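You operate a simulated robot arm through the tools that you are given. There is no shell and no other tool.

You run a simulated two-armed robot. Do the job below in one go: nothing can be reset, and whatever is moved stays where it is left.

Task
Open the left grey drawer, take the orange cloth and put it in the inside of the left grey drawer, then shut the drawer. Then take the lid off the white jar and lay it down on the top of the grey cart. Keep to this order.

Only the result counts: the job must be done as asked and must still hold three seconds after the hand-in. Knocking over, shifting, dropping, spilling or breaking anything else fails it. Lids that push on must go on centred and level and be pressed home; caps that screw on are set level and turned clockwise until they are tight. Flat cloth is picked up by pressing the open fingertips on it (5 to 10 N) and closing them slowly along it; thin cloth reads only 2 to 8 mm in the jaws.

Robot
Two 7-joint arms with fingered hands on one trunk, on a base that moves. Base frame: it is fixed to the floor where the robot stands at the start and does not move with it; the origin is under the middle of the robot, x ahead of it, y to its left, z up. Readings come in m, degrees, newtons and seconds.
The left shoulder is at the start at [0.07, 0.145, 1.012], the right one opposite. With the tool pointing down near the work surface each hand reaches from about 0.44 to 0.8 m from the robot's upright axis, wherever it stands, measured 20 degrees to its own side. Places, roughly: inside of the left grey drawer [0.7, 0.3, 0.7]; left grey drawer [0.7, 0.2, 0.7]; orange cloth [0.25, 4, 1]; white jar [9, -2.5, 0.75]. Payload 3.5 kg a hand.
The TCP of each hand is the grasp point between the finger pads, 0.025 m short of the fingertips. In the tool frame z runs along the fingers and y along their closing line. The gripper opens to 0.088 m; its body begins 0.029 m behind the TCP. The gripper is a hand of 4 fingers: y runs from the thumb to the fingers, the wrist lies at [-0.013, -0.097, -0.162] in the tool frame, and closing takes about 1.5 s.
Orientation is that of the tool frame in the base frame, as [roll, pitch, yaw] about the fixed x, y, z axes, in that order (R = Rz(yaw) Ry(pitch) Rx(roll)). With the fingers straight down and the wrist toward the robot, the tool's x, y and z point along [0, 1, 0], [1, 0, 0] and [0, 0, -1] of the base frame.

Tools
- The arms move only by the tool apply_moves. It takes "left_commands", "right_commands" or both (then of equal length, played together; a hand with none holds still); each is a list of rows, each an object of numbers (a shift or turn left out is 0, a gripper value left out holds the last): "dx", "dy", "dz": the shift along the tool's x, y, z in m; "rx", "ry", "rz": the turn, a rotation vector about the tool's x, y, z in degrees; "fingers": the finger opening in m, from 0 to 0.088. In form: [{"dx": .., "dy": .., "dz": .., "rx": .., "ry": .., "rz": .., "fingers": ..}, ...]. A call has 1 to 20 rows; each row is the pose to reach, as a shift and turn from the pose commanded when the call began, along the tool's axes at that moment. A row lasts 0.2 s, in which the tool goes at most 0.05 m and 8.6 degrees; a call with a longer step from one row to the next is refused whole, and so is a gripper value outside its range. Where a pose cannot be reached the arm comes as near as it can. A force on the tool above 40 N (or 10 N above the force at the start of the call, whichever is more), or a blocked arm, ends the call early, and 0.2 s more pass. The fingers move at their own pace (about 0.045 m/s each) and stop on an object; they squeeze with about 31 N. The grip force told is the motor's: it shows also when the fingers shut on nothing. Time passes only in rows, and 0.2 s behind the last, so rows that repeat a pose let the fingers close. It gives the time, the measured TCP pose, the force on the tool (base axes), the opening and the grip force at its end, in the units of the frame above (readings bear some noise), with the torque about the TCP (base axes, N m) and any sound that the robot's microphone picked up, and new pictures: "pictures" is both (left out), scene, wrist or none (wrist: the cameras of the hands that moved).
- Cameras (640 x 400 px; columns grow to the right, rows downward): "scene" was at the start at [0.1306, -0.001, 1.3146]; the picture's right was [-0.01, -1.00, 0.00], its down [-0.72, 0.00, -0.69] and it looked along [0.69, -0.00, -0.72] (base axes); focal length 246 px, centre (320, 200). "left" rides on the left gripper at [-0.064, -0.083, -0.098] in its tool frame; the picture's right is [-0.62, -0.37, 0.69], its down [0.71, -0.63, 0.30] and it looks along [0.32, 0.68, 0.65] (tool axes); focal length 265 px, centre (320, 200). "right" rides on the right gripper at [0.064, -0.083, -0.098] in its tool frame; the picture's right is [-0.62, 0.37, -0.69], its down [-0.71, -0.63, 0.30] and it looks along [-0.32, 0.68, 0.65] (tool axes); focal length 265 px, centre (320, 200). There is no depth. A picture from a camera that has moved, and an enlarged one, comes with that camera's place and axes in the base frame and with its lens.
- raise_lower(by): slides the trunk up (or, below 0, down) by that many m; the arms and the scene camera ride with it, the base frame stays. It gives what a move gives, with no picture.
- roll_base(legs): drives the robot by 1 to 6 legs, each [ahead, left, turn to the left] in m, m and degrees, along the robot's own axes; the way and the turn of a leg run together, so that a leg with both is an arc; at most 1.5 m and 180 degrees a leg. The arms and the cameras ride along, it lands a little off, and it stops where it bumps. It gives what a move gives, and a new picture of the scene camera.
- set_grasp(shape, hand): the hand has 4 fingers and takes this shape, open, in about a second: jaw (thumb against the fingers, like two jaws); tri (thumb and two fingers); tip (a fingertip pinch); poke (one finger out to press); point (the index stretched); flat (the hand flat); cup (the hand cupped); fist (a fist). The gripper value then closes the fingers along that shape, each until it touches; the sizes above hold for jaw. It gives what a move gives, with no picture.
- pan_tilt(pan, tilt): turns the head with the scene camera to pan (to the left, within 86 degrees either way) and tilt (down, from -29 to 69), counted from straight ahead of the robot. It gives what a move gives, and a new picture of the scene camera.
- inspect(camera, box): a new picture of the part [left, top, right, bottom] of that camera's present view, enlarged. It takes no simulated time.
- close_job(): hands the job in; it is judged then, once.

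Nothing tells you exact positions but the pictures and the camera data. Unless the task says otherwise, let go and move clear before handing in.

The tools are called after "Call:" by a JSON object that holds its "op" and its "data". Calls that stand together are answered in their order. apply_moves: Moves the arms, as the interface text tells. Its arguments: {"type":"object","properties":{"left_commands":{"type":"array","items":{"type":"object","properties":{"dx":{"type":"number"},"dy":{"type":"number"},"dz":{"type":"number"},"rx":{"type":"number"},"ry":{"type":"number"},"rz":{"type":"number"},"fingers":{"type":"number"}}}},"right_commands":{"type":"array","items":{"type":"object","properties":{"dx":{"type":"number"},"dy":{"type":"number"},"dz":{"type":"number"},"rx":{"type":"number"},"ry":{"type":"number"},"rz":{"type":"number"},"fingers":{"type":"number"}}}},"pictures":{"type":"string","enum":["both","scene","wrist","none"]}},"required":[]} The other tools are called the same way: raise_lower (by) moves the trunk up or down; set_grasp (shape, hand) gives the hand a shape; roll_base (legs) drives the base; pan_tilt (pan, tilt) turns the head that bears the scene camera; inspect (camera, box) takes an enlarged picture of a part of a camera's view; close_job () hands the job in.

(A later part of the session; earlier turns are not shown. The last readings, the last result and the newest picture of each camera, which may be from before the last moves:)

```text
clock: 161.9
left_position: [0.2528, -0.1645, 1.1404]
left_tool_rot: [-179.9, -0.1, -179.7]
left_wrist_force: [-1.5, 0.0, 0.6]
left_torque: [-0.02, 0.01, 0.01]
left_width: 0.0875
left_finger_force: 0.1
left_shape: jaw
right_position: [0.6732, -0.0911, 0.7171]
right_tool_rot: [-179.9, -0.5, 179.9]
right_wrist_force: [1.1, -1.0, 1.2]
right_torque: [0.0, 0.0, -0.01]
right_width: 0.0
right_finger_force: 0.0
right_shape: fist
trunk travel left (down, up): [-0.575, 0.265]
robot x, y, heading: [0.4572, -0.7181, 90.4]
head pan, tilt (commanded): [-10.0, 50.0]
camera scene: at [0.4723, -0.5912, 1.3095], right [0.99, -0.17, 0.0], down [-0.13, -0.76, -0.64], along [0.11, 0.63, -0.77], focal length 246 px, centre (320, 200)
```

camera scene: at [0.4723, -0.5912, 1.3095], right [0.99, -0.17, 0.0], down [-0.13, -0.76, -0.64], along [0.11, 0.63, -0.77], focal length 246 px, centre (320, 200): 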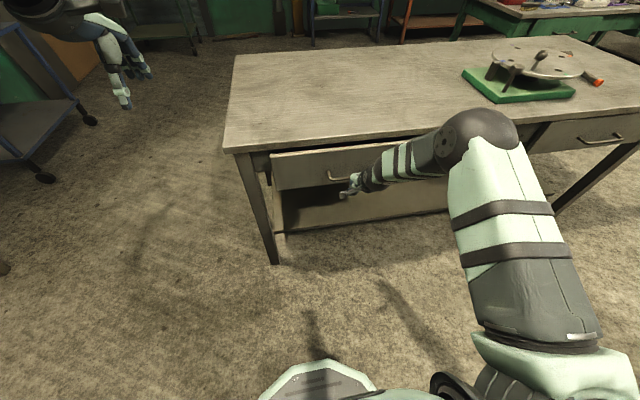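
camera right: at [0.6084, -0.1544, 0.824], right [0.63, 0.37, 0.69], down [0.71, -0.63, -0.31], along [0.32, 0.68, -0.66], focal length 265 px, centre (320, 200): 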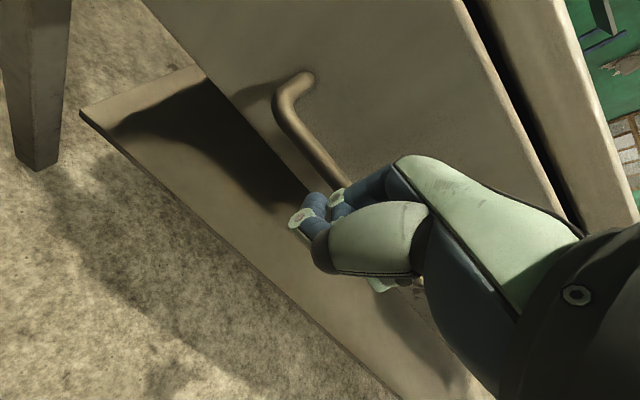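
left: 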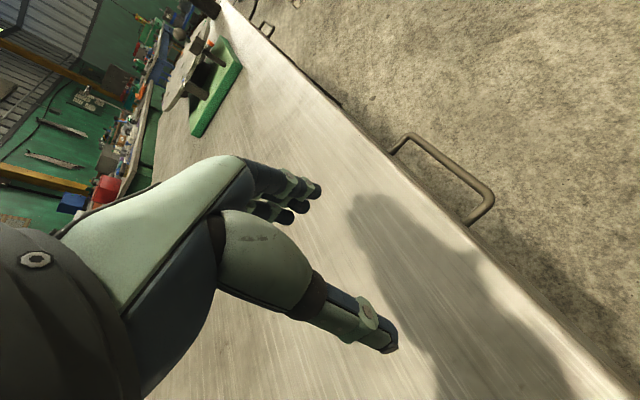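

Call:
{"op": "apply_moves", "data": {"right_commands": [{"dy": 0.015}, {"dy": 0.025}, {"dy": 0.035}, {"dy": 0.045}, {"dy": 0.052}, {"dy": 0.06}, {"dy": 0.067}, {"dy": 0.074}, {"dy": 0.08}]}}

Call:
{"op": "inspect", "data": {"camera": "scene", "box": [220, 100, 460, 250]}}

```text
clock: 163.7
left_position: [0.2524, -0.1696, 1.1448]
left_tool_rot: [179.6, 0.1, -180.0]
left_wrist_force: [0.5, -0.5, 0.4]
left_torque: [0.01, 0.03, 0.0]
left_width: 0.0874
left_finger_force: 0.1
left_shape: jaw
right_position: [0.6725, -0.0312, 0.7171]
right_tool_rot: [-179.0, -0.7, 179.8]
right_wrist_force: [-0.7, -24.7, 15.5]
right_torque: [0.68, -0.08, -0.12]
right_width: 0.0804
right_finger_force: 0.0
right_shape: fist
trunk travel left (down, up): [-0.575, 0.265]
robot x, y, heading: [0.4616, -0.7207, 90.1]
head pan, tilt (commanded): [-10.0, 50.0]
stopped in row 8 (right hand): the force on the tool passed its limit at 43 N (the readings are from after the stop); the commanded pose is now the measured one
camera scene: at [0.4714, -0.5995, 1.3106], right [0.99, -0.17, 0.0], down [-0.13, -0.75, -0.65], along [0.11, 0.64, -0.76], focal length 246 px, centre (320, 200)
camera right: at [0.6092, -0.1126, 0.8181], right [0.63, 0.38, 0.68], down [0.71, -0.64, -0.3], along [0.32, 0.67, -0.67], focal length 265 px, centre (320, 200)
```

scene: 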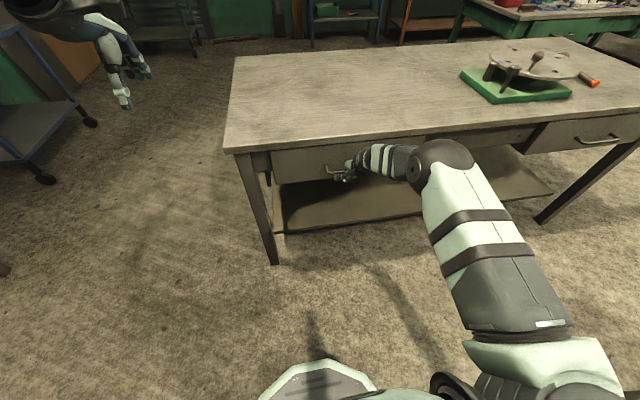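
right: 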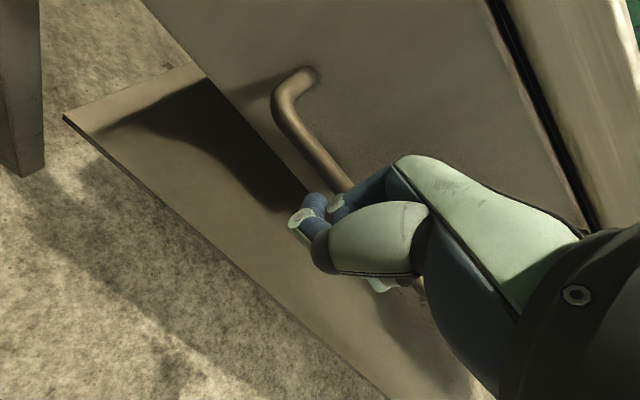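

```text
2.67 times, centred on (340, 175) of scene
camera zoom: at [0.4714, -0.5995, 1.3106], right [0.99, -0.17, 0.0], down [-0.13, -0.75, -0.65], along [0.11, 0.64, -0.76], focal length 657 px, centre (267, 267)
```

zoom: 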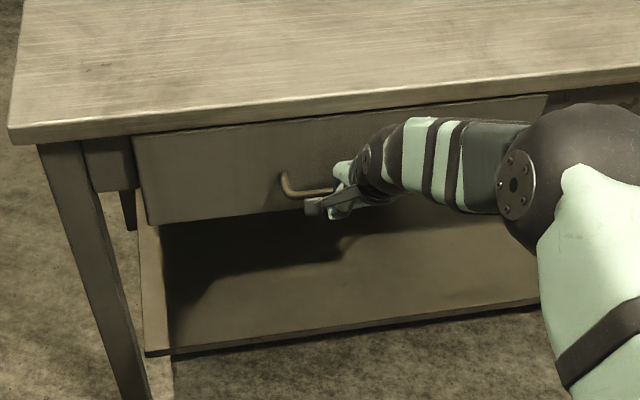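

The push ended with a firm 43 N stop, which suggests the drawer has reached its end. I'll withdraw the fist and check that the front is flush.

Call:
{"op": "apply_moves", "data": {"right_commands": [{"dy": -0.02}, {"dy": -0.05}, {"dy": -0.08}, {"dy": -0.11}, {"dy": -0.14}, {"dy": -0.17}, {"dy": -0.17}]}}

Call:
{"op": "inspect", "data": {"camera": "scene", "box": [220, 100, 460, 250]}}

```text
clock: 165.3
left_position: [0.2532, -0.163, 1.1402]
left_tool_rot: [-180.0, 0.1, -179.9]
left_wrist_force: [-0.2, 1.2, 0.5]
left_torque: [0.01, -0.02, 0.02]
left_width: 0.0875
left_finger_force: 0.1
left_shape: jaw
right_position: [0.6734, -0.1949, 0.7153]
right_tool_rot: [-178.8, -0.6, 179.8]
right_wrist_force: [-0.8, -0.4, -1.3]
right_torque: [-0.02, 0.0, 0.0]
right_width: 0.0804
right_finger_force: 0.0
right_shape: fist
trunk travel left (down, up): [-0.575, 0.265]
robot x, y, heading: [0.4615, -0.7187, 90.3]
head pan, tilt (commanded): [-10.0, 50.0]
camera scene: at [0.4725, -0.5916, 1.3095], right [0.99, -0.17, 0.0], down [-0.13, -0.76, -0.64], along [0.11, 0.63, -0.77], focal length 246 px, centre (320, 200)
camera right: at [0.6093, -0.2761, 0.8172], right [0.63, 0.38, 0.68], down [0.71, -0.64, -0.3], along [0.32, 0.67, -0.67], focal length 265 px, centre (320, 200)
```

scene: 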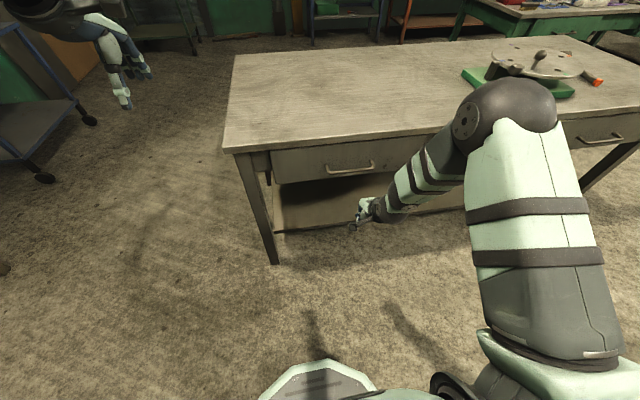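
right: 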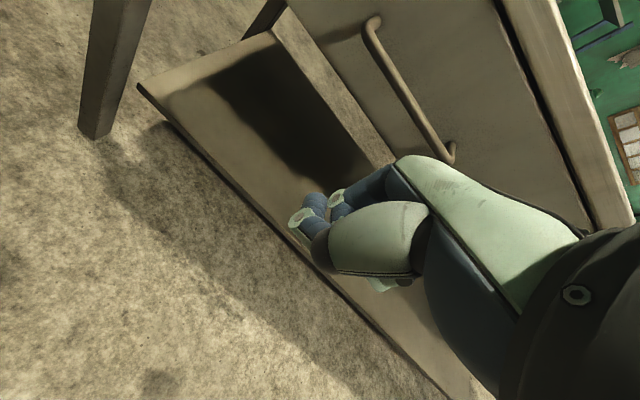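

```text
2.67 times, centred on (340, 175) of scene
camera zoom: at [0.4725, -0.5916, 1.3095], right [0.99, -0.17, 0.0], down [-0.13, -0.76, -0.64], along [0.11, 0.63, -0.77], focal length 657 px, centre (267, 267)
```

zoom: 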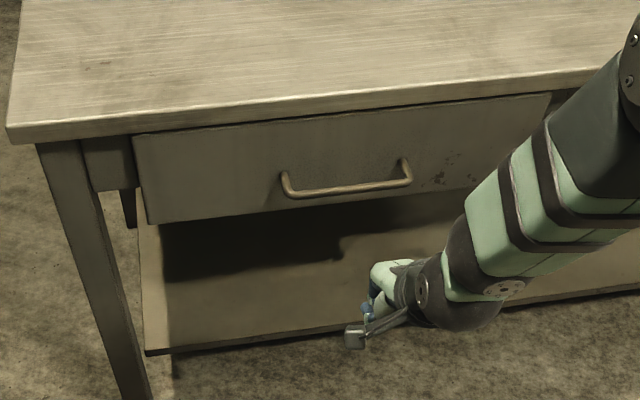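

The handle is back at y ≈ 0.002, the same as at the start, so the drawer is shut. I'll raise the right arm, restore the jaw shape, and back away before heading for the jar.

Call:
{"op": "apply_moves", "data": {"right_commands": [{"dy": -0.02, "dz": -0.03}, {"dy": -0.04, "dz": -0.06, "dx": -0.01}, {"dy": -0.05, "dz": -0.1, "dx": -0.02}, {"dy": -0.06, "dz": -0.14, "dx": -0.04}, {"dy": -0.07, "dz": -0.18, "dx": -0.06}, {"dy": -0.07, "dz": -0.22, "dx": -0.08}, {"dy": -0.07, "dz": -0.26, "dx": -0.1}, {"dy": -0.07, "dz": -0.3, "dx": -0.12}, {"dy": -0.07, "dz": -0.31, "dx": -0.12}], "pictures": "none"}}

Call:
{"op": "set_grasp", "data": {"hand": "right", "shape": "jaw"}}

Call:
{"op": "inspect", "data": {"camera": "scene", "box": [220, 100, 460, 250]}}

```text
clock: 167.3
left_position: [0.252, -0.1628, 1.1405]
left_tool_rot: [180.0, 0.1, -179.7]
left_wrist_force: [0.1, -0.9, -0.1]
left_torque: [-0.03, 0.0, 0.0]
left_width: 0.0875
left_finger_force: 0.1
left_shape: jaw
right_position: [0.7939, -0.2604, 1.0259]
right_tool_rot: [-178.8, -0.6, 179.7]
right_wrist_force: [0.1, -0.3, -0.4]
right_torque: [-0.01, 0.0, 0.03]
right_width: 0.0807
right_finger_force: 0.1
right_shape: fist
trunk travel left (down, up): [-0.575, 0.265]
robot x, y, heading: [0.4586, -0.7138, 90.4]
head pan, tilt (commanded): [-10.0, 50.0]
```

```text
clock: 168.2
left_position: [0.2529, -0.1635, 1.1412]
left_tool_rot: [180.0, 0.0, -179.8]
left_wrist_force: [0.3, -0.3, -0.5]
left_torque: [0.02, -0.01, 0.01]
left_width: 0.0875
left_finger_force: 0.1
left_shape: jaw
right_position: [0.7945, -0.2609, 1.0254]
right_tool_rot: [-178.8, -0.6, 179.8]
right_wrist_force: [0.0, 0.3, 0.1]
right_torque: [-0.02, -0.01, 0.0]
right_width: 0.0877
right_finger_force: 0.0
right_shape: jaw
trunk travel left (down, up): [-0.575, 0.265]
robot x, y, heading: [0.4577, -0.7179, 90.0]
head pan, tilt (commanded): [-10.0, 50.0]
```

```text
2.67 times, centred on (340, 175) of scene
camera zoom: at [0.4726, -0.5919, 1.3095], right [0.99, -0.17, 0.0], down [-0.13, -0.75, -0.64], along [0.11, 0.63, -0.77], focal length 657 px, centre (267, 267)
```

zoom: 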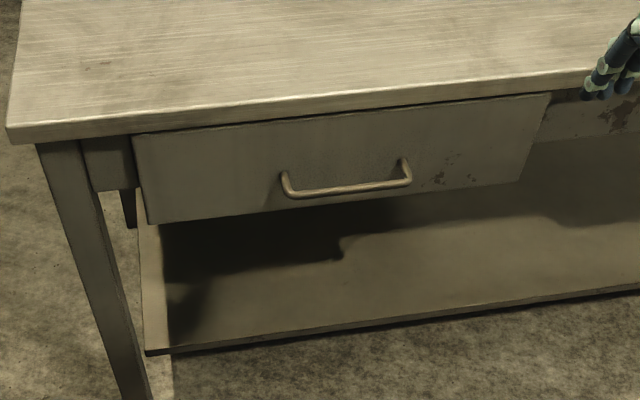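

The drawer is flush. Next is the jar far ahead (x ≈ 9, y ≈ -2.5); I'll back off slightly, turn to face +x and study the aisle.

Call:
{"op": "roll_base", "data": {"legs": [[-0.1, 0, 0], [0, 0, -90]]}}

Call:
{"op": "pan_tilt", "data": {"pan": 0, "tilt": 35}}

Call:
{"op": "pan_tilt", "data": {"pan": 0, "tilt": 8}}

```text
clock: 173.1
left_position: [1.0113, -0.6065, 1.1412]
left_tool_rot: [179.9, 0.1, 90.8]
left_wrist_force: [0.7, 0.2, -0.3]
left_torque: [-0.02, 0.0, 0.02]
left_width: 0.0875
left_finger_force: 0.0
left_shape: jaw
right_position: [0.9213, -1.1498, 1.0254]
right_tool_rot: [-178.9, -0.6, 90.3]
right_wrist_force: [-0.4, -0.2, 1.0]
right_torque: [0.0, 0.01, 0.03]
right_width: 0.088
right_finger_force: 0.0
right_shape: jaw
trunk travel left (down, up): [-0.575, 0.265]
robot x, y, heading: [0.4595, -0.8201, 0.9]
head pan, tilt (commanded): [-10.0, 50.0]
camera scene: at [0.586, -0.8307, 1.3095], right [-0.16, -0.99, 0.0], down [-0.76, 0.12, -0.64], along [0.63, -0.1, -0.77], focal length 246 px, centre (320, 200)
```

scene: 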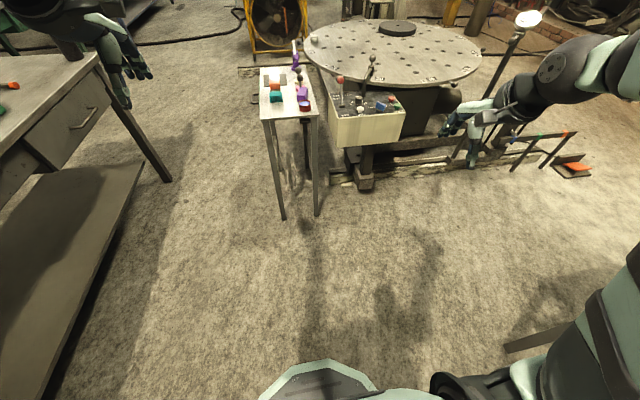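

```text
clock: 173.9
left_position: [1.0127, -0.6075, 1.1412]
left_tool_rot: [-180.0, 0.0, 90.6]
left_wrist_force: [-0.3, 0.1, -1.3]
left_torque: [0.01, -0.04, 0.01]
left_width: 0.0876
left_finger_force: 0.0
left_shape: jaw
right_position: [0.9199, -1.1497, 1.0258]
right_tool_rot: [-178.9, -0.6, 90.4]
right_wrist_force: [-0.6, 0.0, 0.3]
right_torque: [0.0, 0.01, 0.05]
right_width: 0.0878
right_finger_force: 0.1
right_shape: jaw
trunk travel left (down, up): [-0.575, 0.265]
robot x, y, heading: [0.4598, -0.8202, 0.7]
head pan, tilt (commanded): [0.0, 35.0]
camera scene: at [0.5981, -0.8172, 1.3312], right [0.01, -1.0, 0.0], down [-0.57, -0.01, -0.82], along [0.82, 0.01, -0.57], focal length 246 px, centre (320, 200)
```

scene: 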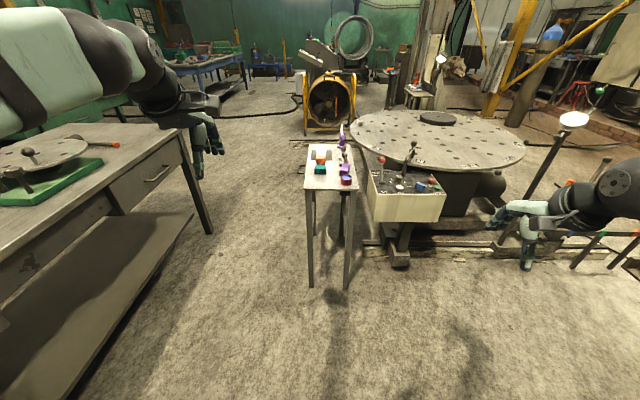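

```text
clock: 174.8
left_position: [1.0114, -0.6066, 1.1412]
left_tool_rot: [180.0, 0.0, 90.8]
left_wrist_force: [0.0, 0.2, 0.5]
left_torque: [-0.01, 0.04, 0.02]
left_width: 0.0875
left_finger_force: 0.0
left_shape: jaw
right_position: [0.9213, -1.1493, 1.0251]
right_tool_rot: [-178.8, -0.5, 90.3]
right_wrist_force: [-0.1, 0.3, -0.2]
right_torque: [-0.02, 0.01, 0.0]
right_width: 0.0879
right_finger_force: 0.1
right_shape: jaw
trunk travel left (down, up): [-0.575, 0.265]
robot x, y, heading: [0.4599, -0.8197, 0.7]
head pan, tilt (commanded): [0.0, 8.0]
camera scene: at [0.6027, -0.8171, 1.3745], right [0.01, -1.0, 0.0], down [-0.14, 0.0, -0.99], along [0.99, 0.01, -0.14], focal length 246 px, centre (320, 200)
```

scene: 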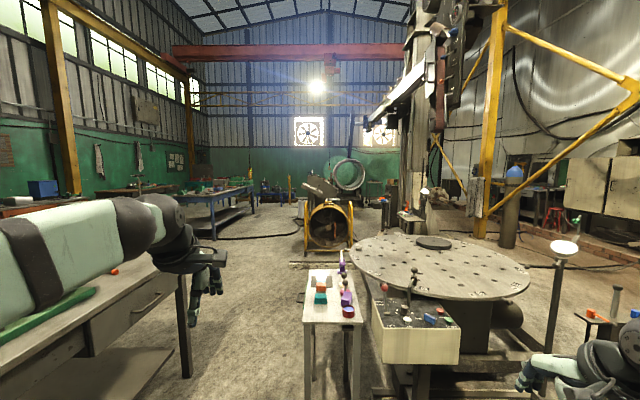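

The aisle between bench (edge y ≈ 0) and the small stand (y < -0.72) is about 0.7 m wide. I'll raise the trunk so both arms clear everything, centre myself in the aisle, and drive through.

Call:
{"op": "raise_lower", "data": {"by": 0.2}}

Call:
{"op": "roll_base", "data": {"legs": [[0, 0.46, -0.7]]}}

Call:
{"op": "pan_tilt", "data": {"pan": 0, "tilt": 45}}

```text
clock: 177.0
left_position: [1.012, -0.6063, 1.3403]
left_tool_rot: [-180.0, -0.1, 90.8]
left_wrist_force: [0.5, 0.1, 0.0]
left_torque: [-0.01, 0.0, 0.0]
left_width: 0.0878
left_finger_force: 0.0
left_shape: jaw
right_position: [0.9198, -1.1496, 1.2253]
right_tool_rot: [-178.9, -0.5, 90.4]
right_wrist_force: [1.3, 0.3, 0.0]
right_torque: [-0.01, 0.02, 0.02]
right_width: 0.0875
right_finger_force: 0.0
right_shape: jaw
trunk travel left (down, up): [-0.775, 0.065]
robot x, y, heading: [0.4603, -0.8163, 0.6]
head pan, tilt (commanded): [0.0, 8.0]
```

```text
clock: 179.8
left_position: [1.0141, -0.1499, 1.3399]
left_tool_rot: [-180.0, -0.1, 89.7]
left_wrist_force: [0.0, -0.1, -0.3]
left_torque: [0.02, 0.01, -0.01]
left_width: 0.0877
left_finger_force: 0.1
left_shape: jaw
right_position: [0.9109, -0.6915, 1.225]
right_tool_rot: [-178.9, -0.7, 89.3]
right_wrist_force: [0.3, 0.5, 0.1]
right_torque: [0.05, -0.04, 0.0]
right_width: 0.0877
right_finger_force: 0.1
right_shape: jaw
trunk travel left (down, up): [-0.775, 0.065]
robot x, y, heading: [0.4577, -0.3489, -0.3]
head pan, tilt (commanded): [0.0, 8.0]
camera scene: at [0.6006, -0.3536, 1.5746], right [-0.01, -1.0, 0.0], down [-0.14, 0.0, -0.99], along [0.99, -0.01, -0.14], focal length 246 px, centre (320, 200)
```

scene: 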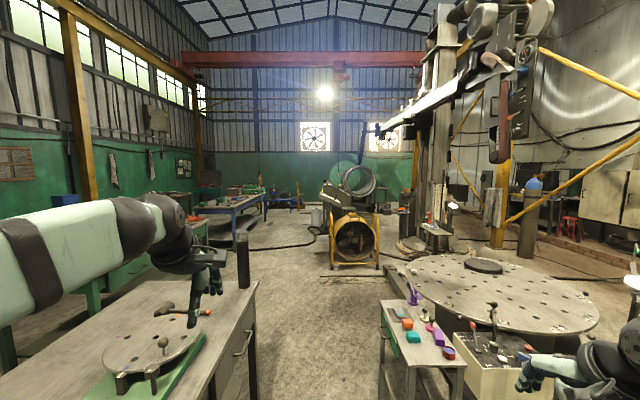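

```text
clock: 180.8
left_position: [1.0132, -0.1485, 1.3411]
left_tool_rot: [180.0, 0.0, 89.8]
left_wrist_force: [0.6, 0.7, -0.7]
left_torque: [0.0, 0.01, 0.03]
left_width: 0.0877
left_finger_force: 0.0
left_shape: jaw
right_position: [0.912, -0.6899, 1.2245]
right_tool_rot: [-178.9, -0.6, 89.3]
right_wrist_force: [-0.3, 0.7, -0.1]
right_torque: [0.01, -0.01, -0.02]
right_width: 0.0878
right_finger_force: 0.0
right_shape: jaw
trunk travel left (down, up): [-0.775, 0.065]
robot x, y, heading: [0.456, -0.3503, -0.1]
head pan, tilt (commanded): [0.0, 45.0]
camera scene: at [0.5894, -0.3518, 1.5165], right [-0.01, -1.0, 0.0], down [-0.71, 0.0, -0.71], along [0.71, 0.0, -0.71], focal length 246 px, centre (320, 200)
```

scene: 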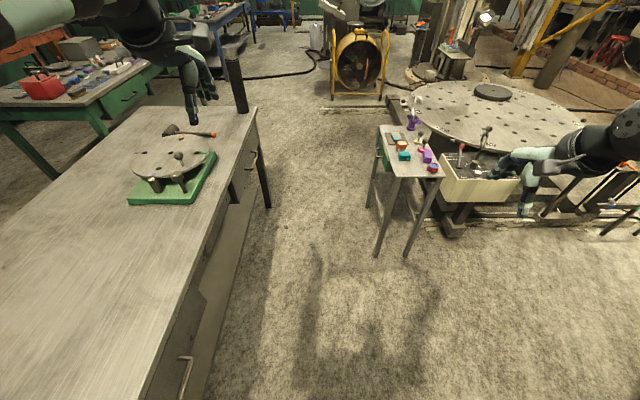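

I'm centred in the aisle (about 0.33 m each side). Driving through.

Call:
{"op": "roll_base", "data": {"legs": [[1.5, 0, 0], [0.7, 0, 0]]}}

Call:
{"op": "pan_tilt", "data": {"pan": -12, "tilt": 20}}

```text
clock: 191.8
left_position: [3.2357, -0.1688, 1.3407]
left_tool_rot: [179.9, 0.0, 90.0]
left_wrist_force: [-0.4, 0.1, -0.8]
left_torque: [-0.01, -0.02, -0.01]
left_width: 0.0879
left_finger_force: 0.0
left_shape: jaw
right_position: [3.1382, -0.7098, 1.2254]
right_tool_rot: [-178.9, -0.5, 89.5]
right_wrist_force: [0.2, -0.1, -0.3]
right_torque: [0.01, 0.0, 0.02]
right_width: 0.0877
right_finger_force: 0.0
right_shape: jaw
trunk travel left (down, up): [-0.775, 0.065]
robot x, y, heading: [2.6803, -0.3728, 0.1]
head pan, tilt (commanded): [0.0, 45.0]
camera scene: at [2.8126, -0.3729, 1.5165], right [0.0, -1.0, 0.0], down [-0.71, 0.0, -0.71], along [0.71, 0.0, -0.71], focal length 246 px, centre (320, 200)
```

scene: 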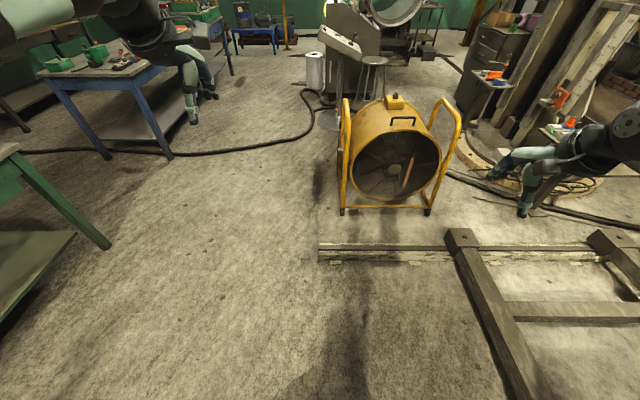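

```text
clock: 192.7
left_position: [3.2369, -0.168, 1.3401]
left_tool_rot: [180.0, 0.1, 90.0]
left_wrist_force: [-0.3, -0.5, -0.1]
left_torque: [-0.01, -0.01, 0.01]
left_width: 0.0875
left_finger_force: 0.1
left_shape: jaw
right_position: [3.1375, -0.709, 1.2251]
right_tool_rot: [-179.0, -0.6, 89.5]
right_wrist_force: [-0.7, -0.2, 0.6]
right_torque: [-0.01, 0.0, 0.04]
right_width: 0.0879
right_finger_force: 0.0
right_shape: jaw
trunk travel left (down, up): [-0.775, 0.065]
robot x, y, heading: [2.6833, -0.3742, -0.3]
head pan, tilt (commanded): [-12.0, 20.0]
camera scene: at [2.824, -0.3923, 1.555], right [-0.21, -0.98, 0.0], down [-0.34, 0.07, -0.94], along [0.92, -0.2, -0.34], focal length 246 px, centre (320, 200)
```

scene: 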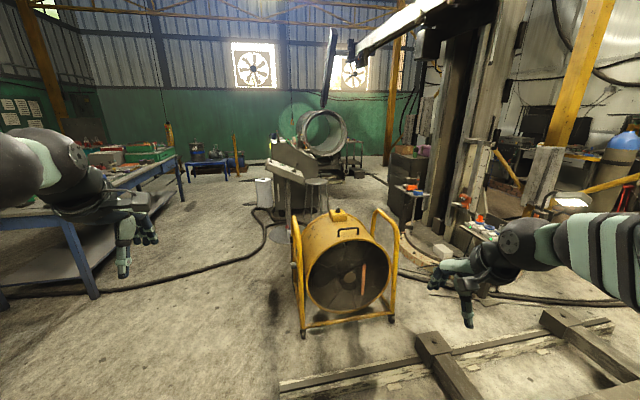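

Ahead: a wooden rail frame begins at about (3.9, -0.4), the yellow fan stands at (4.3, -0.5…-1.3), and the cart with the jar seems to be beyond the ring machine. I'll pass to the left of fan and rails and look again.

Call:
{"op": "roll_base", "data": {"legs": [[0.6, 0.5, 0], [1.0, 0, 0]]}}

Call:
{"op": "pan_tilt", "data": {"pan": -25, "tilt": 28}}

Call:
{"op": "pan_tilt", "data": {"pan": 10, "tilt": 20}}

```text
clock: 201.7
left_position: [4.8627, 0.2794, 1.3416]
left_tool_rot: [-179.9, 0.0, 87.5]
left_wrist_force: [0.0, 0.5, -0.2]
left_torque: [0.0, 0.01, 0.0]
left_width: 0.0875
left_finger_force: 0.1
left_shape: jaw
right_position: [4.7395, -0.2571, 1.2259]
right_tool_rot: [-178.9, -0.6, 87.1]
right_wrist_force: [-1.0, 0.1, 0.7]
right_torque: [-0.01, -0.02, 0.03]
right_width: 0.0875
right_finger_force: 0.2
right_shape: jaw
trunk travel left (down, up): [-0.775, 0.065]
robot x, y, heading: [4.3014, 0.0994, -2.3]
head pan, tilt (commanded): [-12.0, 20.0]
camera scene: at [4.4392, 0.0731, 1.5552], right [-0.25, -0.97, 0.0], down [-0.33, 0.09, -0.94], along [0.91, -0.23, -0.34], focal length 246 px, centre (320, 200)
```

scene: 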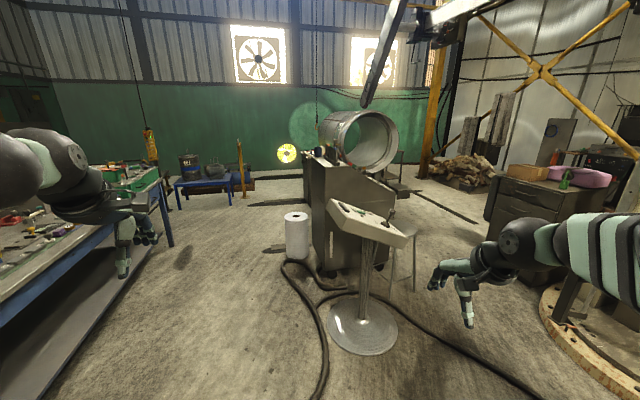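

```text
clock: 202.5
left_position: [4.8642, 0.28, 1.341]
left_tool_rot: [180.0, 0.0, 87.5]
left_wrist_force: [0.1, -0.6, 0.0]
left_torque: [0.03, 0.03, -0.01]
left_width: 0.0874
left_finger_force: 0.0
left_shape: jaw
right_position: [4.7414, -0.2569, 1.2244]
right_tool_rot: [-178.9, -0.5, 87.1]
right_wrist_force: [0.2, 0.3, -0.6]
right_torque: [-0.05, 0.03, 0.0]
right_width: 0.0875
right_finger_force: 0.0
right_shape: jaw
trunk travel left (down, up): [-0.775, 0.065]
robot x, y, heading: [4.2971, 0.0993, -2.5]
head pan, tilt (commanded): [-25.0, 28.0]
camera scene: at [4.4311, 0.0543, 1.5422], right [-0.46, -0.89, 0.0], down [-0.42, 0.22, -0.88], along [0.78, -0.41, -0.47], focal length 246 px, centre (320, 200)
```

scene: 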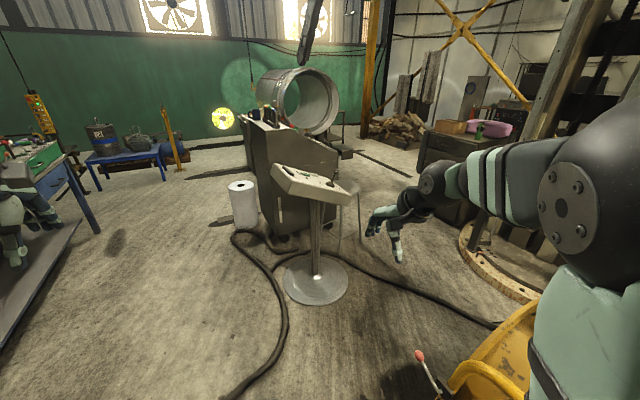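

```text
clock: 203.5
left_position: [4.8634, 0.2801, 1.341]
left_tool_rot: [180.0, 0.0, 87.5]
left_wrist_force: [-0.5, -0.2, -0.8]
left_torque: [0.0, 0.03, 0.0]
left_width: 0.0875
left_finger_force: 0.0
left_shape: jaw
right_position: [4.7409, -0.2578, 1.2258]
right_tool_rot: [-178.8, -0.6, 87.1]
right_wrist_force: [-0.2, 0.1, -0.3]
right_torque: [-0.01, -0.01, 0.02]
right_width: 0.0877
right_finger_force: 0.0
right_shape: jaw
trunk travel left (down, up): [-0.775, 0.065]
robot x, y, heading: [4.2967, 0.0991, -2.6]
head pan, tilt (commanded): [10.0, 20.0]
camera scene: at [4.4421, 0.1084, 1.5551], right [0.13, -0.99, 0.0], down [-0.34, -0.04, -0.94], along [0.93, 0.12, -0.34], focal length 246 px, centre (320, 200)
```

scene: 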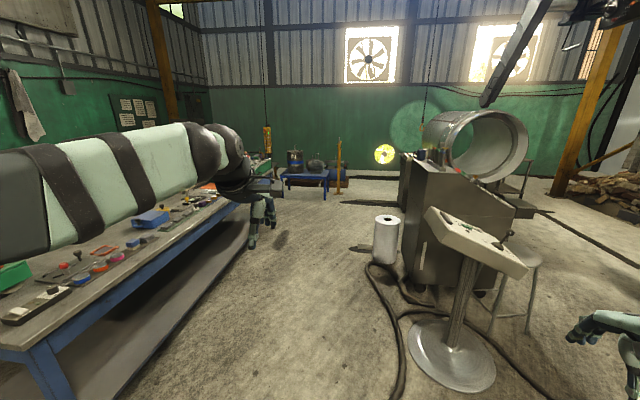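

The cart appears behind the ring machine at about (8.6–9, -2.6); the open way is between fan and pedestal, then past the stool. I'll move up between them and turn toward it.

Call:
{"op": "roll_base", "data": {"legs": [[0.66, -0.22, 0], [0, 0, -55]]}}

Call:
{"op": "pan_tilt", "data": {"pan": 0, "tilt": 42}}

Call:
{"op": "pan_tilt", "data": {"pan": 20, "tilt": 20}}

```text
clock: 209.7
left_position: [5.4249, -0.4996, 1.3397]
left_tool_rot: [180.0, 0.0, 33.3]
left_wrist_force: [-0.8, -0.4, -0.3]
left_torque: [0.0, 0.0, 0.0]
left_width: 0.0879
left_finger_force: 0.1
left_shape: jaw
right_position: [4.9174, -0.7132, 1.2259]
right_tool_rot: [-179.0, -0.6, 32.9]
right_wrist_force: [-0.2, -0.9, -0.9]
right_torque: [0.0, -0.03, -0.04]
right_width: 0.0877
right_finger_force: 0.1
right_shape: jaw
trunk travel left (down, up): [-0.775, 0.065]
robot x, y, heading: [4.9492, -0.15, -56.7]
head pan, tilt (commanded): [10.0, 20.0]
camera scene: at [5.0397, -0.2574, 1.5551], right [-0.73, -0.69, 0.0], down [-0.23, 0.25, -0.94], along [0.64, -0.68, -0.34], focal length 246 px, centre (320, 200)
```

scene: 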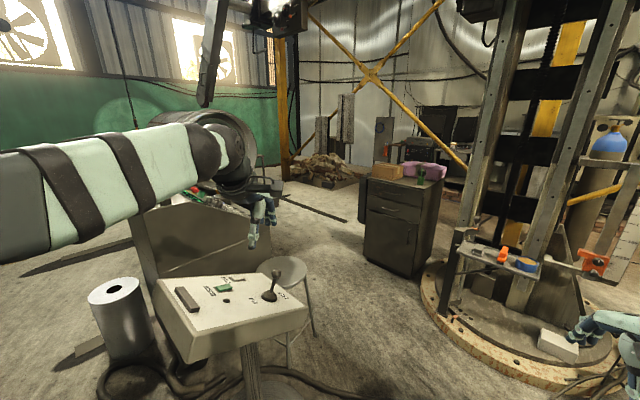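

```text
clock: 210.6
left_position: [5.423, -0.4988, 1.3399]
left_tool_rot: [-179.9, 0.0, 33.3]
left_wrist_force: [-0.2, 0.4, 0.3]
left_torque: [0.0, 0.0, -0.01]
left_width: 0.0875
left_finger_force: 0.1
left_shape: jaw
right_position: [4.9166, -0.7131, 1.226]
right_tool_rot: [-178.9, -0.7, 32.8]
right_wrist_force: [0.2, -0.4, 0.0]
right_torque: [0.01, 0.03, 0.0]
right_width: 0.0875
right_finger_force: 0.1
right_shape: jaw
trunk travel left (down, up): [-0.775, 0.065]
robot x, y, heading: [4.947, -0.1483, -56.7]
head pan, tilt (commanded): [0.0, 42.0]
camera scene: at [5.0213, -0.2598, 1.5208], right [-0.84, -0.55, 0.0], down [-0.37, 0.56, -0.74], along [0.41, -0.62, -0.67], focal length 246 px, centre (320, 200)
```

scene: 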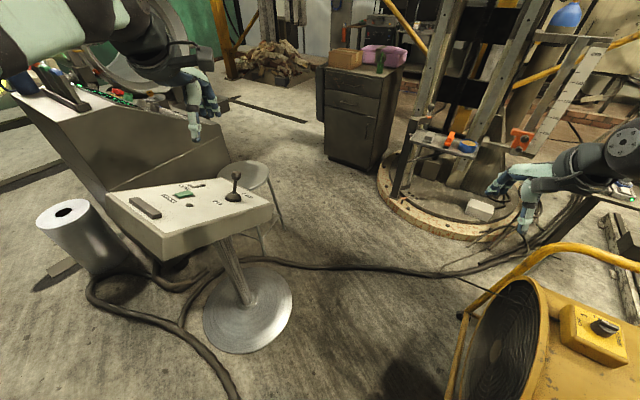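

```text
clock: 211.4
left_position: [5.4245, -0.499, 1.3404]
left_tool_rot: [180.0, 0.0, 33.4]
left_wrist_force: [0.5, 0.0, -0.5]
left_torque: [-0.01, 0.02, 0.01]
left_width: 0.0877
left_finger_force: 0.0
left_shape: jaw
right_position: [4.9165, -0.7132, 1.2253]
right_tool_rot: [-178.9, -0.6, 32.9]
right_wrist_force: [-0.8, 1.0, -0.2]
right_torque: [-0.01, 0.02, 0.02]
right_width: 0.0876
right_finger_force: 0.1
right_shape: jaw
trunk travel left (down, up): [-0.775, 0.065]
robot x, y, heading: [4.9514, -0.1481, -57.0]
head pan, tilt (commanded): [20.0, 20.0]
camera scene: at [5.05, -0.2455, 1.555], right [-0.6, -0.8, 0.0], down [-0.27, 0.21, -0.94], along [0.75, -0.56, -0.34], focal length 246 px, centre (320, 200)
```

scene: 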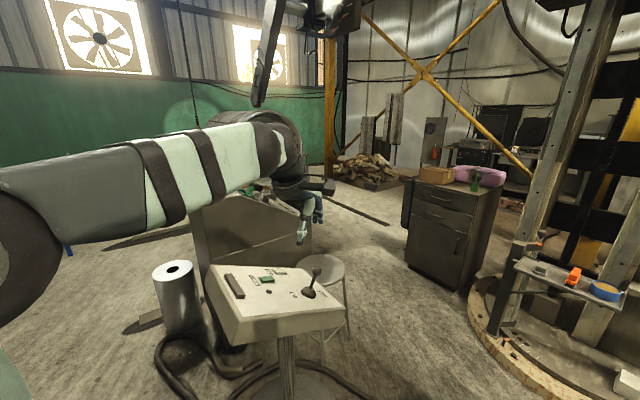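

I see the clear path: fan back at x ≈ 4.66, pedestal disc at (5.79, -0.59), stool at (6.06, -1.23), cabinet front at y ≈ -2.35. I'll thread between fan and pedestal, crossing the thin hose.

Call:
{"op": "roll_base", "data": {"legs": [[0.59, -0.18, 0], [0.66, -0.14, 0]]}}

Call:
{"op": "pan_tilt", "data": {"pan": 35, "tilt": 28}}

```text
clock: 218.2
left_position: [5.8431, -1.7168, 1.3413]
left_tool_rot: [180.0, 0.0, 33.4]
left_wrist_force: [0.0, -0.8, 0.4]
left_torque: [-0.01, 0.0, 0.0]
left_width: 0.0876
left_finger_force: 0.1
left_shape: jaw
right_position: [5.3372, -1.9324, 1.2265]
right_tool_rot: [-179.1, -0.7, 32.9]
right_wrist_force: [0.0, 0.2, 0.0]
right_torque: [0.01, 0.0, 0.0]
right_width: 0.0876
right_finger_force: 0.1
right_shape: jaw
trunk travel left (down, up): [-0.775, 0.065]
robot x, y, heading: [5.3668, -1.3663, -56.6]
head pan, tilt (commanded): [20.0, 20.0]
camera scene: at [5.4697, -1.4632, 1.5552], right [-0.6, -0.8, 0.0], down [-0.27, 0.2, -0.94], along [0.75, -0.56, -0.34], focal length 246 px, centre (320, 200)
```

scene: 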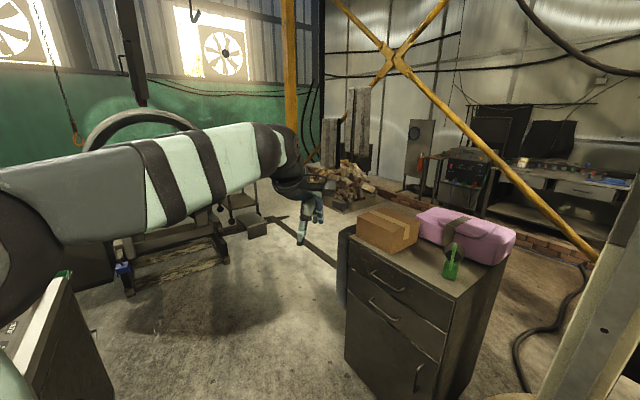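

```text
clock: 219.0
left_position: [5.8436, -1.7168, 1.3414]
left_tool_rot: [179.9, 0.0, 33.4]
left_wrist_force: [0.4, -0.4, 0.3]
left_torque: [0.0, 0.0, 0.02]
left_width: 0.0877
left_finger_force: 0.0
left_shape: jaw
right_position: [5.3375, -1.9325, 1.2255]
right_tool_rot: [-178.9, -0.6, 33.0]
right_wrist_force: [0.4, 0.1, -0.3]
right_torque: [0.03, 0.0, -0.02]
right_width: 0.0874
right_finger_force: 0.0
right_shape: jaw
trunk travel left (down, up): [-0.775, 0.065]
robot x, y, heading: [5.3642, -1.3674, -56.5]
head pan, tilt (commanded): [35.0, 28.0]
camera scene: at [5.4804, -1.443, 1.5422], right [-0.37, -0.93, 0.0], down [-0.44, 0.17, -0.88], along [0.82, -0.33, -0.47], focal length 246 px, centre (320, 200)
```

scene: 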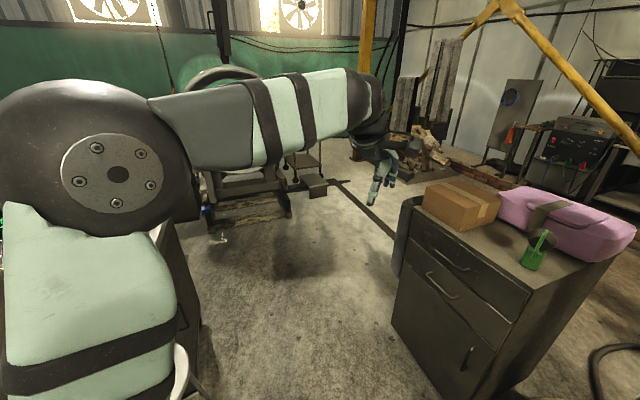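

I crossed the hose without trouble. I'll turn left and pass between stool and cabinet to get a better look at the cart.

Call:
{"op": "roll_base", "data": {"legs": [[0, 0, 35], [0.2, -0.1, 0], [0.85, 0, 0]]}}

Call:
{"op": "pan_tilt", "data": {"pan": -5, "tilt": 25}}

```text
clock: 226.5
left_position: [6.8941, -1.8736, 1.3422]
left_tool_rot: [180.0, 0.0, 68.0]
left_wrist_force: [1.1, -0.1, 0.1]
left_torque: [-0.02, 0.01, 0.0]
left_width: 0.0879
left_finger_force: 0.1
left_shape: jaw
right_position: [6.6005, -2.338, 1.2267]
right_tool_rot: [-178.9, -0.6, 67.6]
right_wrist_force: [0.9, 0.6, 0.0]
right_torque: [0.01, 0.03, -0.01]
right_width: 0.0878
right_finger_force: 0.1
right_shape: jaw
trunk travel left (down, up): [-0.775, 0.065]
robot x, y, heading: [6.3041, -1.8542, -22.1]
head pan, tilt (commanded): [35.0, 28.0]
camera scene: at [6.4385, -1.8539, 1.5423], right [0.23, -0.97, 0.0], down [-0.46, -0.11, -0.88], along [0.86, 0.2, -0.47], focal length 246 px, centre (320, 200)
```

scene: 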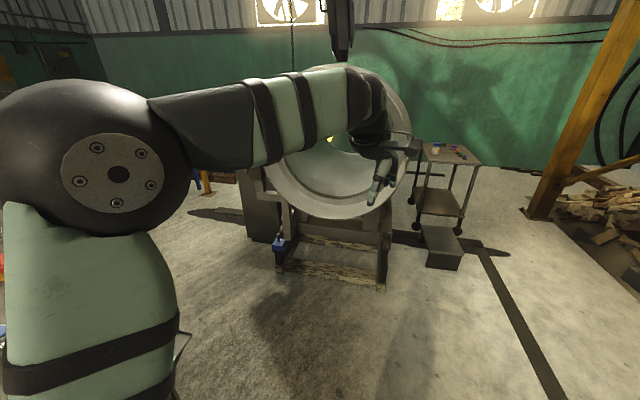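

```text
clock: 227.6
left_position: [6.8956, -1.8742, 1.3414]
left_tool_rot: [-179.9, 0.0, 68.0]
left_wrist_force: [0.2, 0.3, 0.1]
left_torque: [0.0, -0.01, -0.01]
left_width: 0.0873
left_finger_force: 0.1
left_shape: jaw
right_position: [6.6001, -2.3389, 1.2253]
right_tool_rot: [-178.9, -0.7, 67.7]
right_wrist_force: [-0.6, -0.3, -0.7]
right_torque: [0.01, 0.0, 0.02]
right_width: 0.0878
right_finger_force: 0.0
right_shape: jaw
trunk travel left (down, up): [-0.775, 0.065]
robot x, y, heading: [6.3017, -1.852, -22.0]
head pan, tilt (commanded): [-5.0, 25.0]
camera scene: at [6.4325, -1.9164, 1.547], right [-0.45, -0.89, 0.0], down [-0.38, 0.19, -0.91], along [0.81, -0.41, -0.42], focal length 246 px, centre (320, 200)
```

scene: 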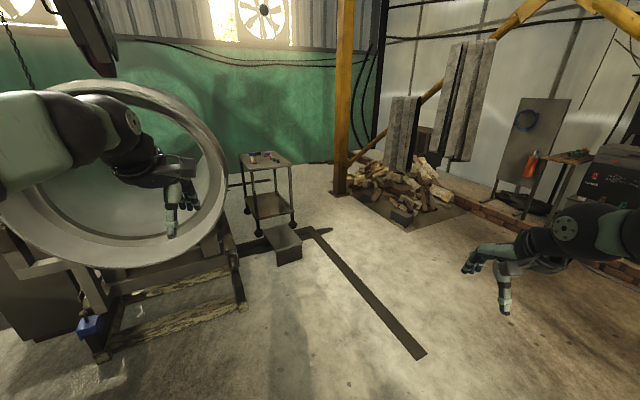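

The grey cart is now in view with small things on top, with a dark box on the floor in front of it. I'll enlarge it.

Call:
{"op": "inspect", "data": {"camera": "scene", "box": [220, 140, 316, 200]}}

Call:
{"op": "inspect", "data": {"camera": "scene", "box": [200, 130, 440, 280]}}

```text
6.67 times, centred on (268, 170) of scene
camera zoom: at [6.4325, -1.9164, 1.547], right [-0.45, -0.89, 0.0], down [-0.38, 0.19, -0.91], along [0.81, -0.41, -0.42], focal length 1642 px, centre (667, 400)
```

zoom: 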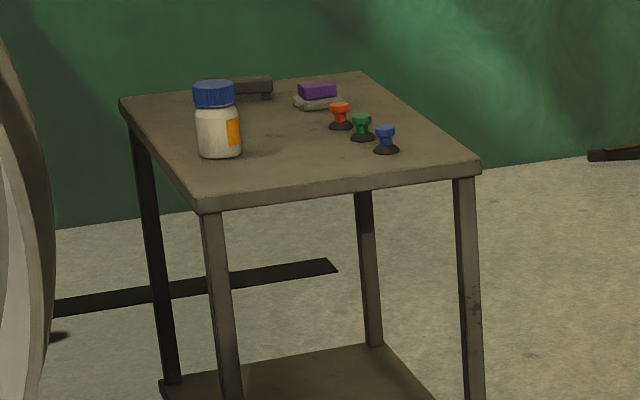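

```text
2.67 times, centred on (320, 205) of scene
camera zoom: at [6.4325, -1.9164, 1.547], right [-0.45, -0.89, 0.0], down [-0.38, 0.19, -0.91], along [0.81, -0.41, -0.42], focal length 657 px, centre (320, 187)
```

zoom: 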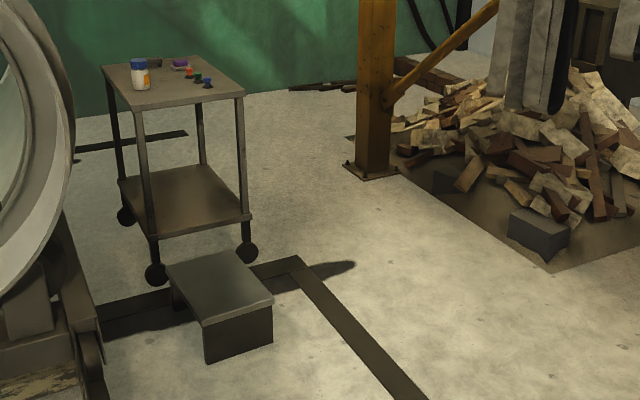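

The white jar (blue lid) stands at about (9.1, -2.45) on the cart, whose top spans x 8.8–9.5, y -2.33…-2.8, z ≈ 0.78; a floor box blocks the front, so I'll approach from the -y side. First I drive round to about (8, -3.2).

Call:
{"op": "roll_base", "data": {"legs": [[0.9, 0, 0], [1.18, -0.61, 0]]}}

Call:
{"op": "pan_tilt", "data": {"pan": 30, "tilt": 30}}

```text
clock: 237.7
left_position: [8.5309, -3.0913, 1.3046]
left_tool_rot: [-175.3, 0.6, 68.9]
left_wrist_force: [-1.1, 0.4, -0.3]
left_torque: [-0.01, -0.03, 0.01]
left_width: 0.0877
left_finger_force: 0.0
left_shape: jaw
right_position: [8.2393, -3.5495, 1.1967]
right_tool_rot: [-173.5, -0.7, 69.8]
right_wrist_force: [0.4, -1.1, -0.9]
right_torque: [0.0, 0.0, 0.0]
right_width: 0.0877
right_finger_force: 0.0
right_shape: jaw
trunk travel left (down, up): [-0.775, 0.065]
robot x, y, heading: [7.9548, -3.1054, -20.8]
head pan, tilt (commanded): [-5.0, 25.0]
stopped in leg 2: the force on the tool passed its limit at 96 N (the readings are from after the stop); the commanded pose is now the measured one
camera scene: at [8.1051, -3.1662, 1.547], right [-0.44, -0.9, 0.0], down [-0.39, 0.19, -0.9], along [0.81, -0.4, -0.44], focal length 246 px, centre (320, 200)
```

scene: 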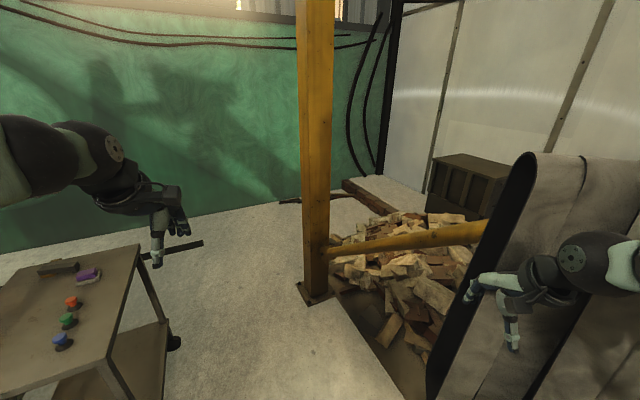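

```text
clock: 238.7
left_position: [8.5331, -3.0957, 1.306]
left_tool_rot: [-175.4, 0.4, 68.9]
left_wrist_force: [0.5, -0.1, 0.3]
left_torque: [0.01, -0.03, -0.02]
left_width: 0.0876
left_finger_force: 0.0
left_shape: jaw
right_position: [8.2419, -3.5545, 1.1951]
right_tool_rot: [-173.6, -0.8, 69.8]
right_wrist_force: [-0.7, 0.3, -0.2]
right_torque: [-0.02, 0.01, -0.04]
right_width: 0.0878
right_finger_force: 0.0
right_shape: jaw
trunk travel left (down, up): [-0.775, 0.065]
robot x, y, heading: [7.9538, -3.1066, -20.8]
head pan, tilt (commanded): [30.0, 30.0]
camera scene: at [8.1128, -3.119, 1.5391], right [0.16, -0.99, -0.01], down [-0.51, -0.07, -0.86], along [0.85, 0.14, -0.51], focal length 246 px, centre (320, 200)
```

scene: 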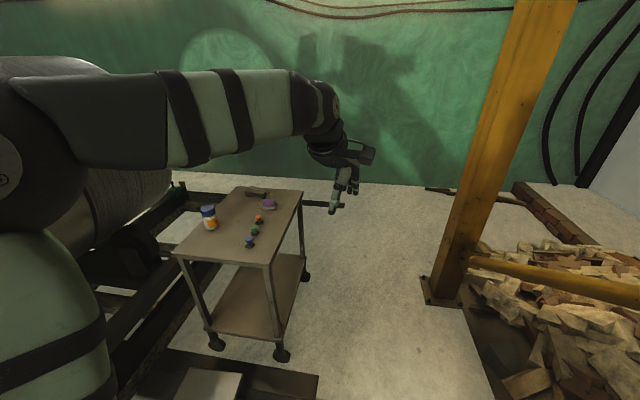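

My right hand touched one of the hanging sheets on the right and the drive stopped. I'll check the sheet, then move left away from it before turning.

Call:
{"op": "roll_base", "data": {"legs": [[-0.02, 0.12, 0]]}}

Call:
{"op": "pan_tilt", "data": {"pan": -40, "tilt": 20}}

```text
clock: 240.0
left_position: [8.5522, -3.0067, 1.3344]
left_tool_rot: [-179.0, -1.1, 68.6]
left_wrist_force: [0.4, -1.4, -1.4]
left_torque: [0.06, -0.03, 0.05]
left_width: 0.0877
left_finger_force: 0.0
left_shape: jaw
right_position: [8.2681, -3.4652, 1.2002]
right_tool_rot: [-176.0, -2.3, 69.6]
right_wrist_force: [-1.1, -1.5, 0.1]
right_torque: [0.04, -0.06, 0.01]
right_width: 0.0879
right_finger_force: 0.1
right_shape: jaw
trunk travel left (down, up): [-0.775, 0.065]
robot x, y, heading: [7.9775, -2.9819, -21.2]
head pan, tilt (commanded): [30.0, 30.0]
camera scene: at [8.1003, -3.0232, 1.5417], right [0.16, -0.99, -0.02], down [-0.49, -0.06, -0.87], along [0.86, 0.15, -0.49], focal length 246 px, centre (320, 200)
```

scene: 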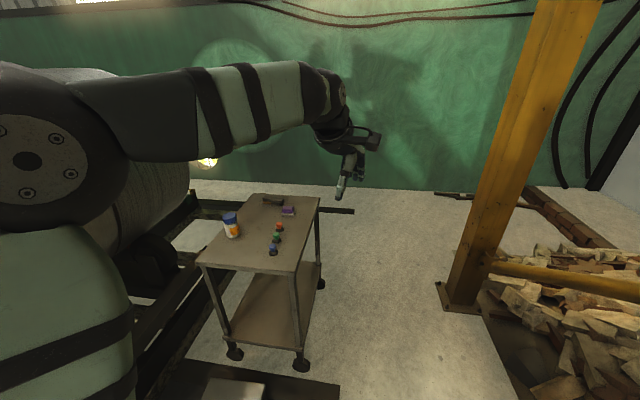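

```text
clock: 241.4
left_position: [8.5492, -2.9538, 1.3333]
left_tool_rot: [-179.9, 1.2, 68.7]
left_wrist_force: [0.0, -0.7, 1.0]
left_torque: [0.01, 0.01, 0.0]
left_width: 0.088
left_finger_force: 0.0
left_shape: jaw
right_position: [8.2666, -3.4166, 1.2183]
right_tool_rot: [-176.9, 0.1, 69.7]
right_wrist_force: [0.2, -0.8, -0.4]
right_torque: [0.02, 0.05, 0.03]
right_width: 0.088
right_finger_force: 0.1
right_shape: jaw
trunk travel left (down, up): [-0.775, 0.065]
robot x, y, heading: [7.9739, -2.9775, -21.0]
head pan, tilt (commanded): [-40.0, 20.0]
camera scene: at [8.0409, -3.0686, 1.5596], right [-0.87, -0.49, -0.01], down [-0.15, 0.29, -0.94], along [0.46, -0.82, -0.33], focal length 246 px, centre (320, 200)
```

scene: 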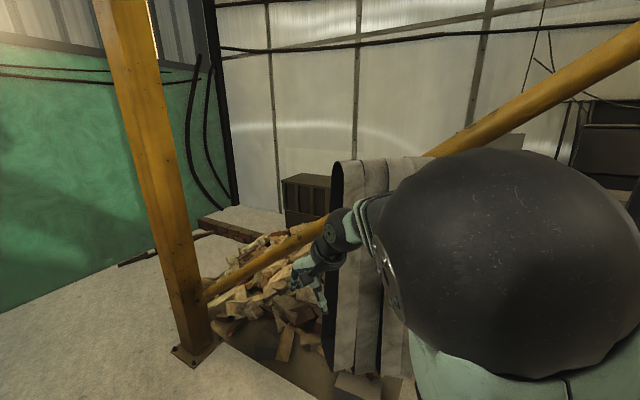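

I'm clear of the sheet by some 15–20 cm. I'll now turn left in place to face +y; that swings both arms away from the sheets.

Call:
{"op": "roll_base", "data": {"legs": [[0, 0, 60], [0, 0, 51]]}}

Call:
{"op": "pan_tilt", "data": {"pan": -40, "tilt": 35}}

```text
clock: 245.0
left_position: [8.3094, -2.5134, 1.2809]
left_tool_rot: [-172.6, -0.5, 128.8]
left_wrist_force: [0.8, 0.3, 1.3]
left_torque: [0.02, 0.04, 0.01]
left_width: 0.0883
left_finger_force: 0.1
left_shape: jaw
right_position: [8.5585, -2.9935, 1.1808]
right_tool_rot: [-172.4, -2.0, 129.8]
right_wrist_force: [0.7, 0.1, 0.4]
right_torque: [0.02, 0.01, -0.02]
right_width: 0.088
right_finger_force: 0.0
right_shape: jaw
trunk travel left (down, up): [-0.775, 0.065]
robot x, y, heading: [8.0362, -2.9916, 39.8]
head pan, tilt (commanded): [-40.0, 20.0]
stopped in leg 2: the robot was blocked; the commanded pose is now the measured one
camera scene: at [8.1884, -2.965, 1.5554], right [-0.01, -1.0, 0.0], down [-0.35, 0.0, -0.93], along [0.93, -0.01, -0.35], focal length 246 px, centre (320, 200)
```

scene: 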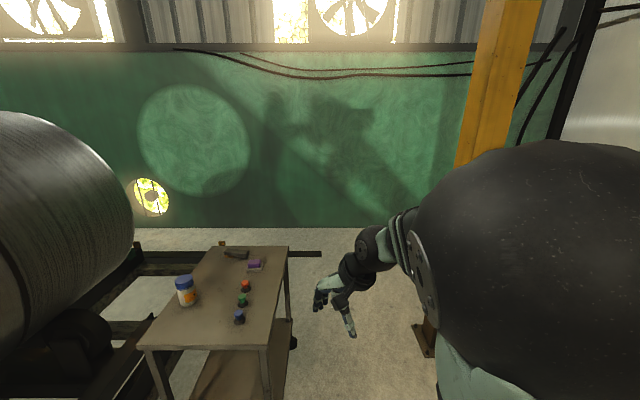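

```text
clock: 245.7
left_position: [8.3144, -2.4918, 1.2737]
left_tool_rot: [-172.1, 0.2, 129.1]
left_wrist_force: [0.5, 0.3, -0.8]
left_torque: [-0.01, 0.04, -0.01]
left_width: 0.0881
left_finger_force: 0.1
left_shape: jaw
right_position: [8.5662, -2.9725, 1.1798]
right_tool_rot: [-171.7, -1.3, 130.2]
right_wrist_force: [0.1, -0.5, 0.6]
right_torque: [-0.02, 0.0, 0.02]
right_width: 0.0876
right_finger_force: 0.0
right_shape: jaw
trunk travel left (down, up): [-0.775, 0.065]
robot x, y, heading: [8.0436, -2.9953, 39.5]
head pan, tilt (commanded): [-40.0, 35.0]
camera scene: at [8.1924, -2.9419, 1.5309], right [-0.01, -1.0, 0.01], down [-0.59, -0.01, -0.81], along [0.81, -0.01, -0.59], focal length 246 px, centre (320, 200)
```

scene: 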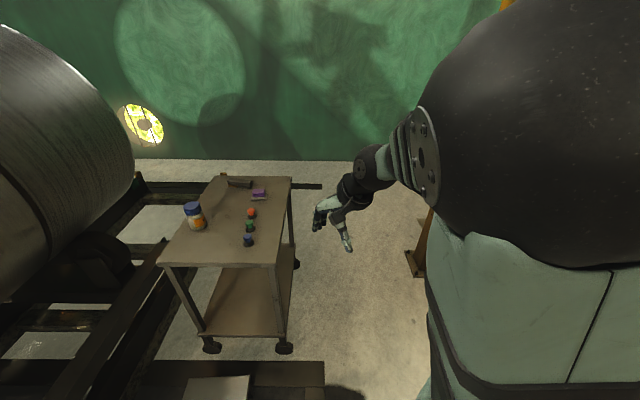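

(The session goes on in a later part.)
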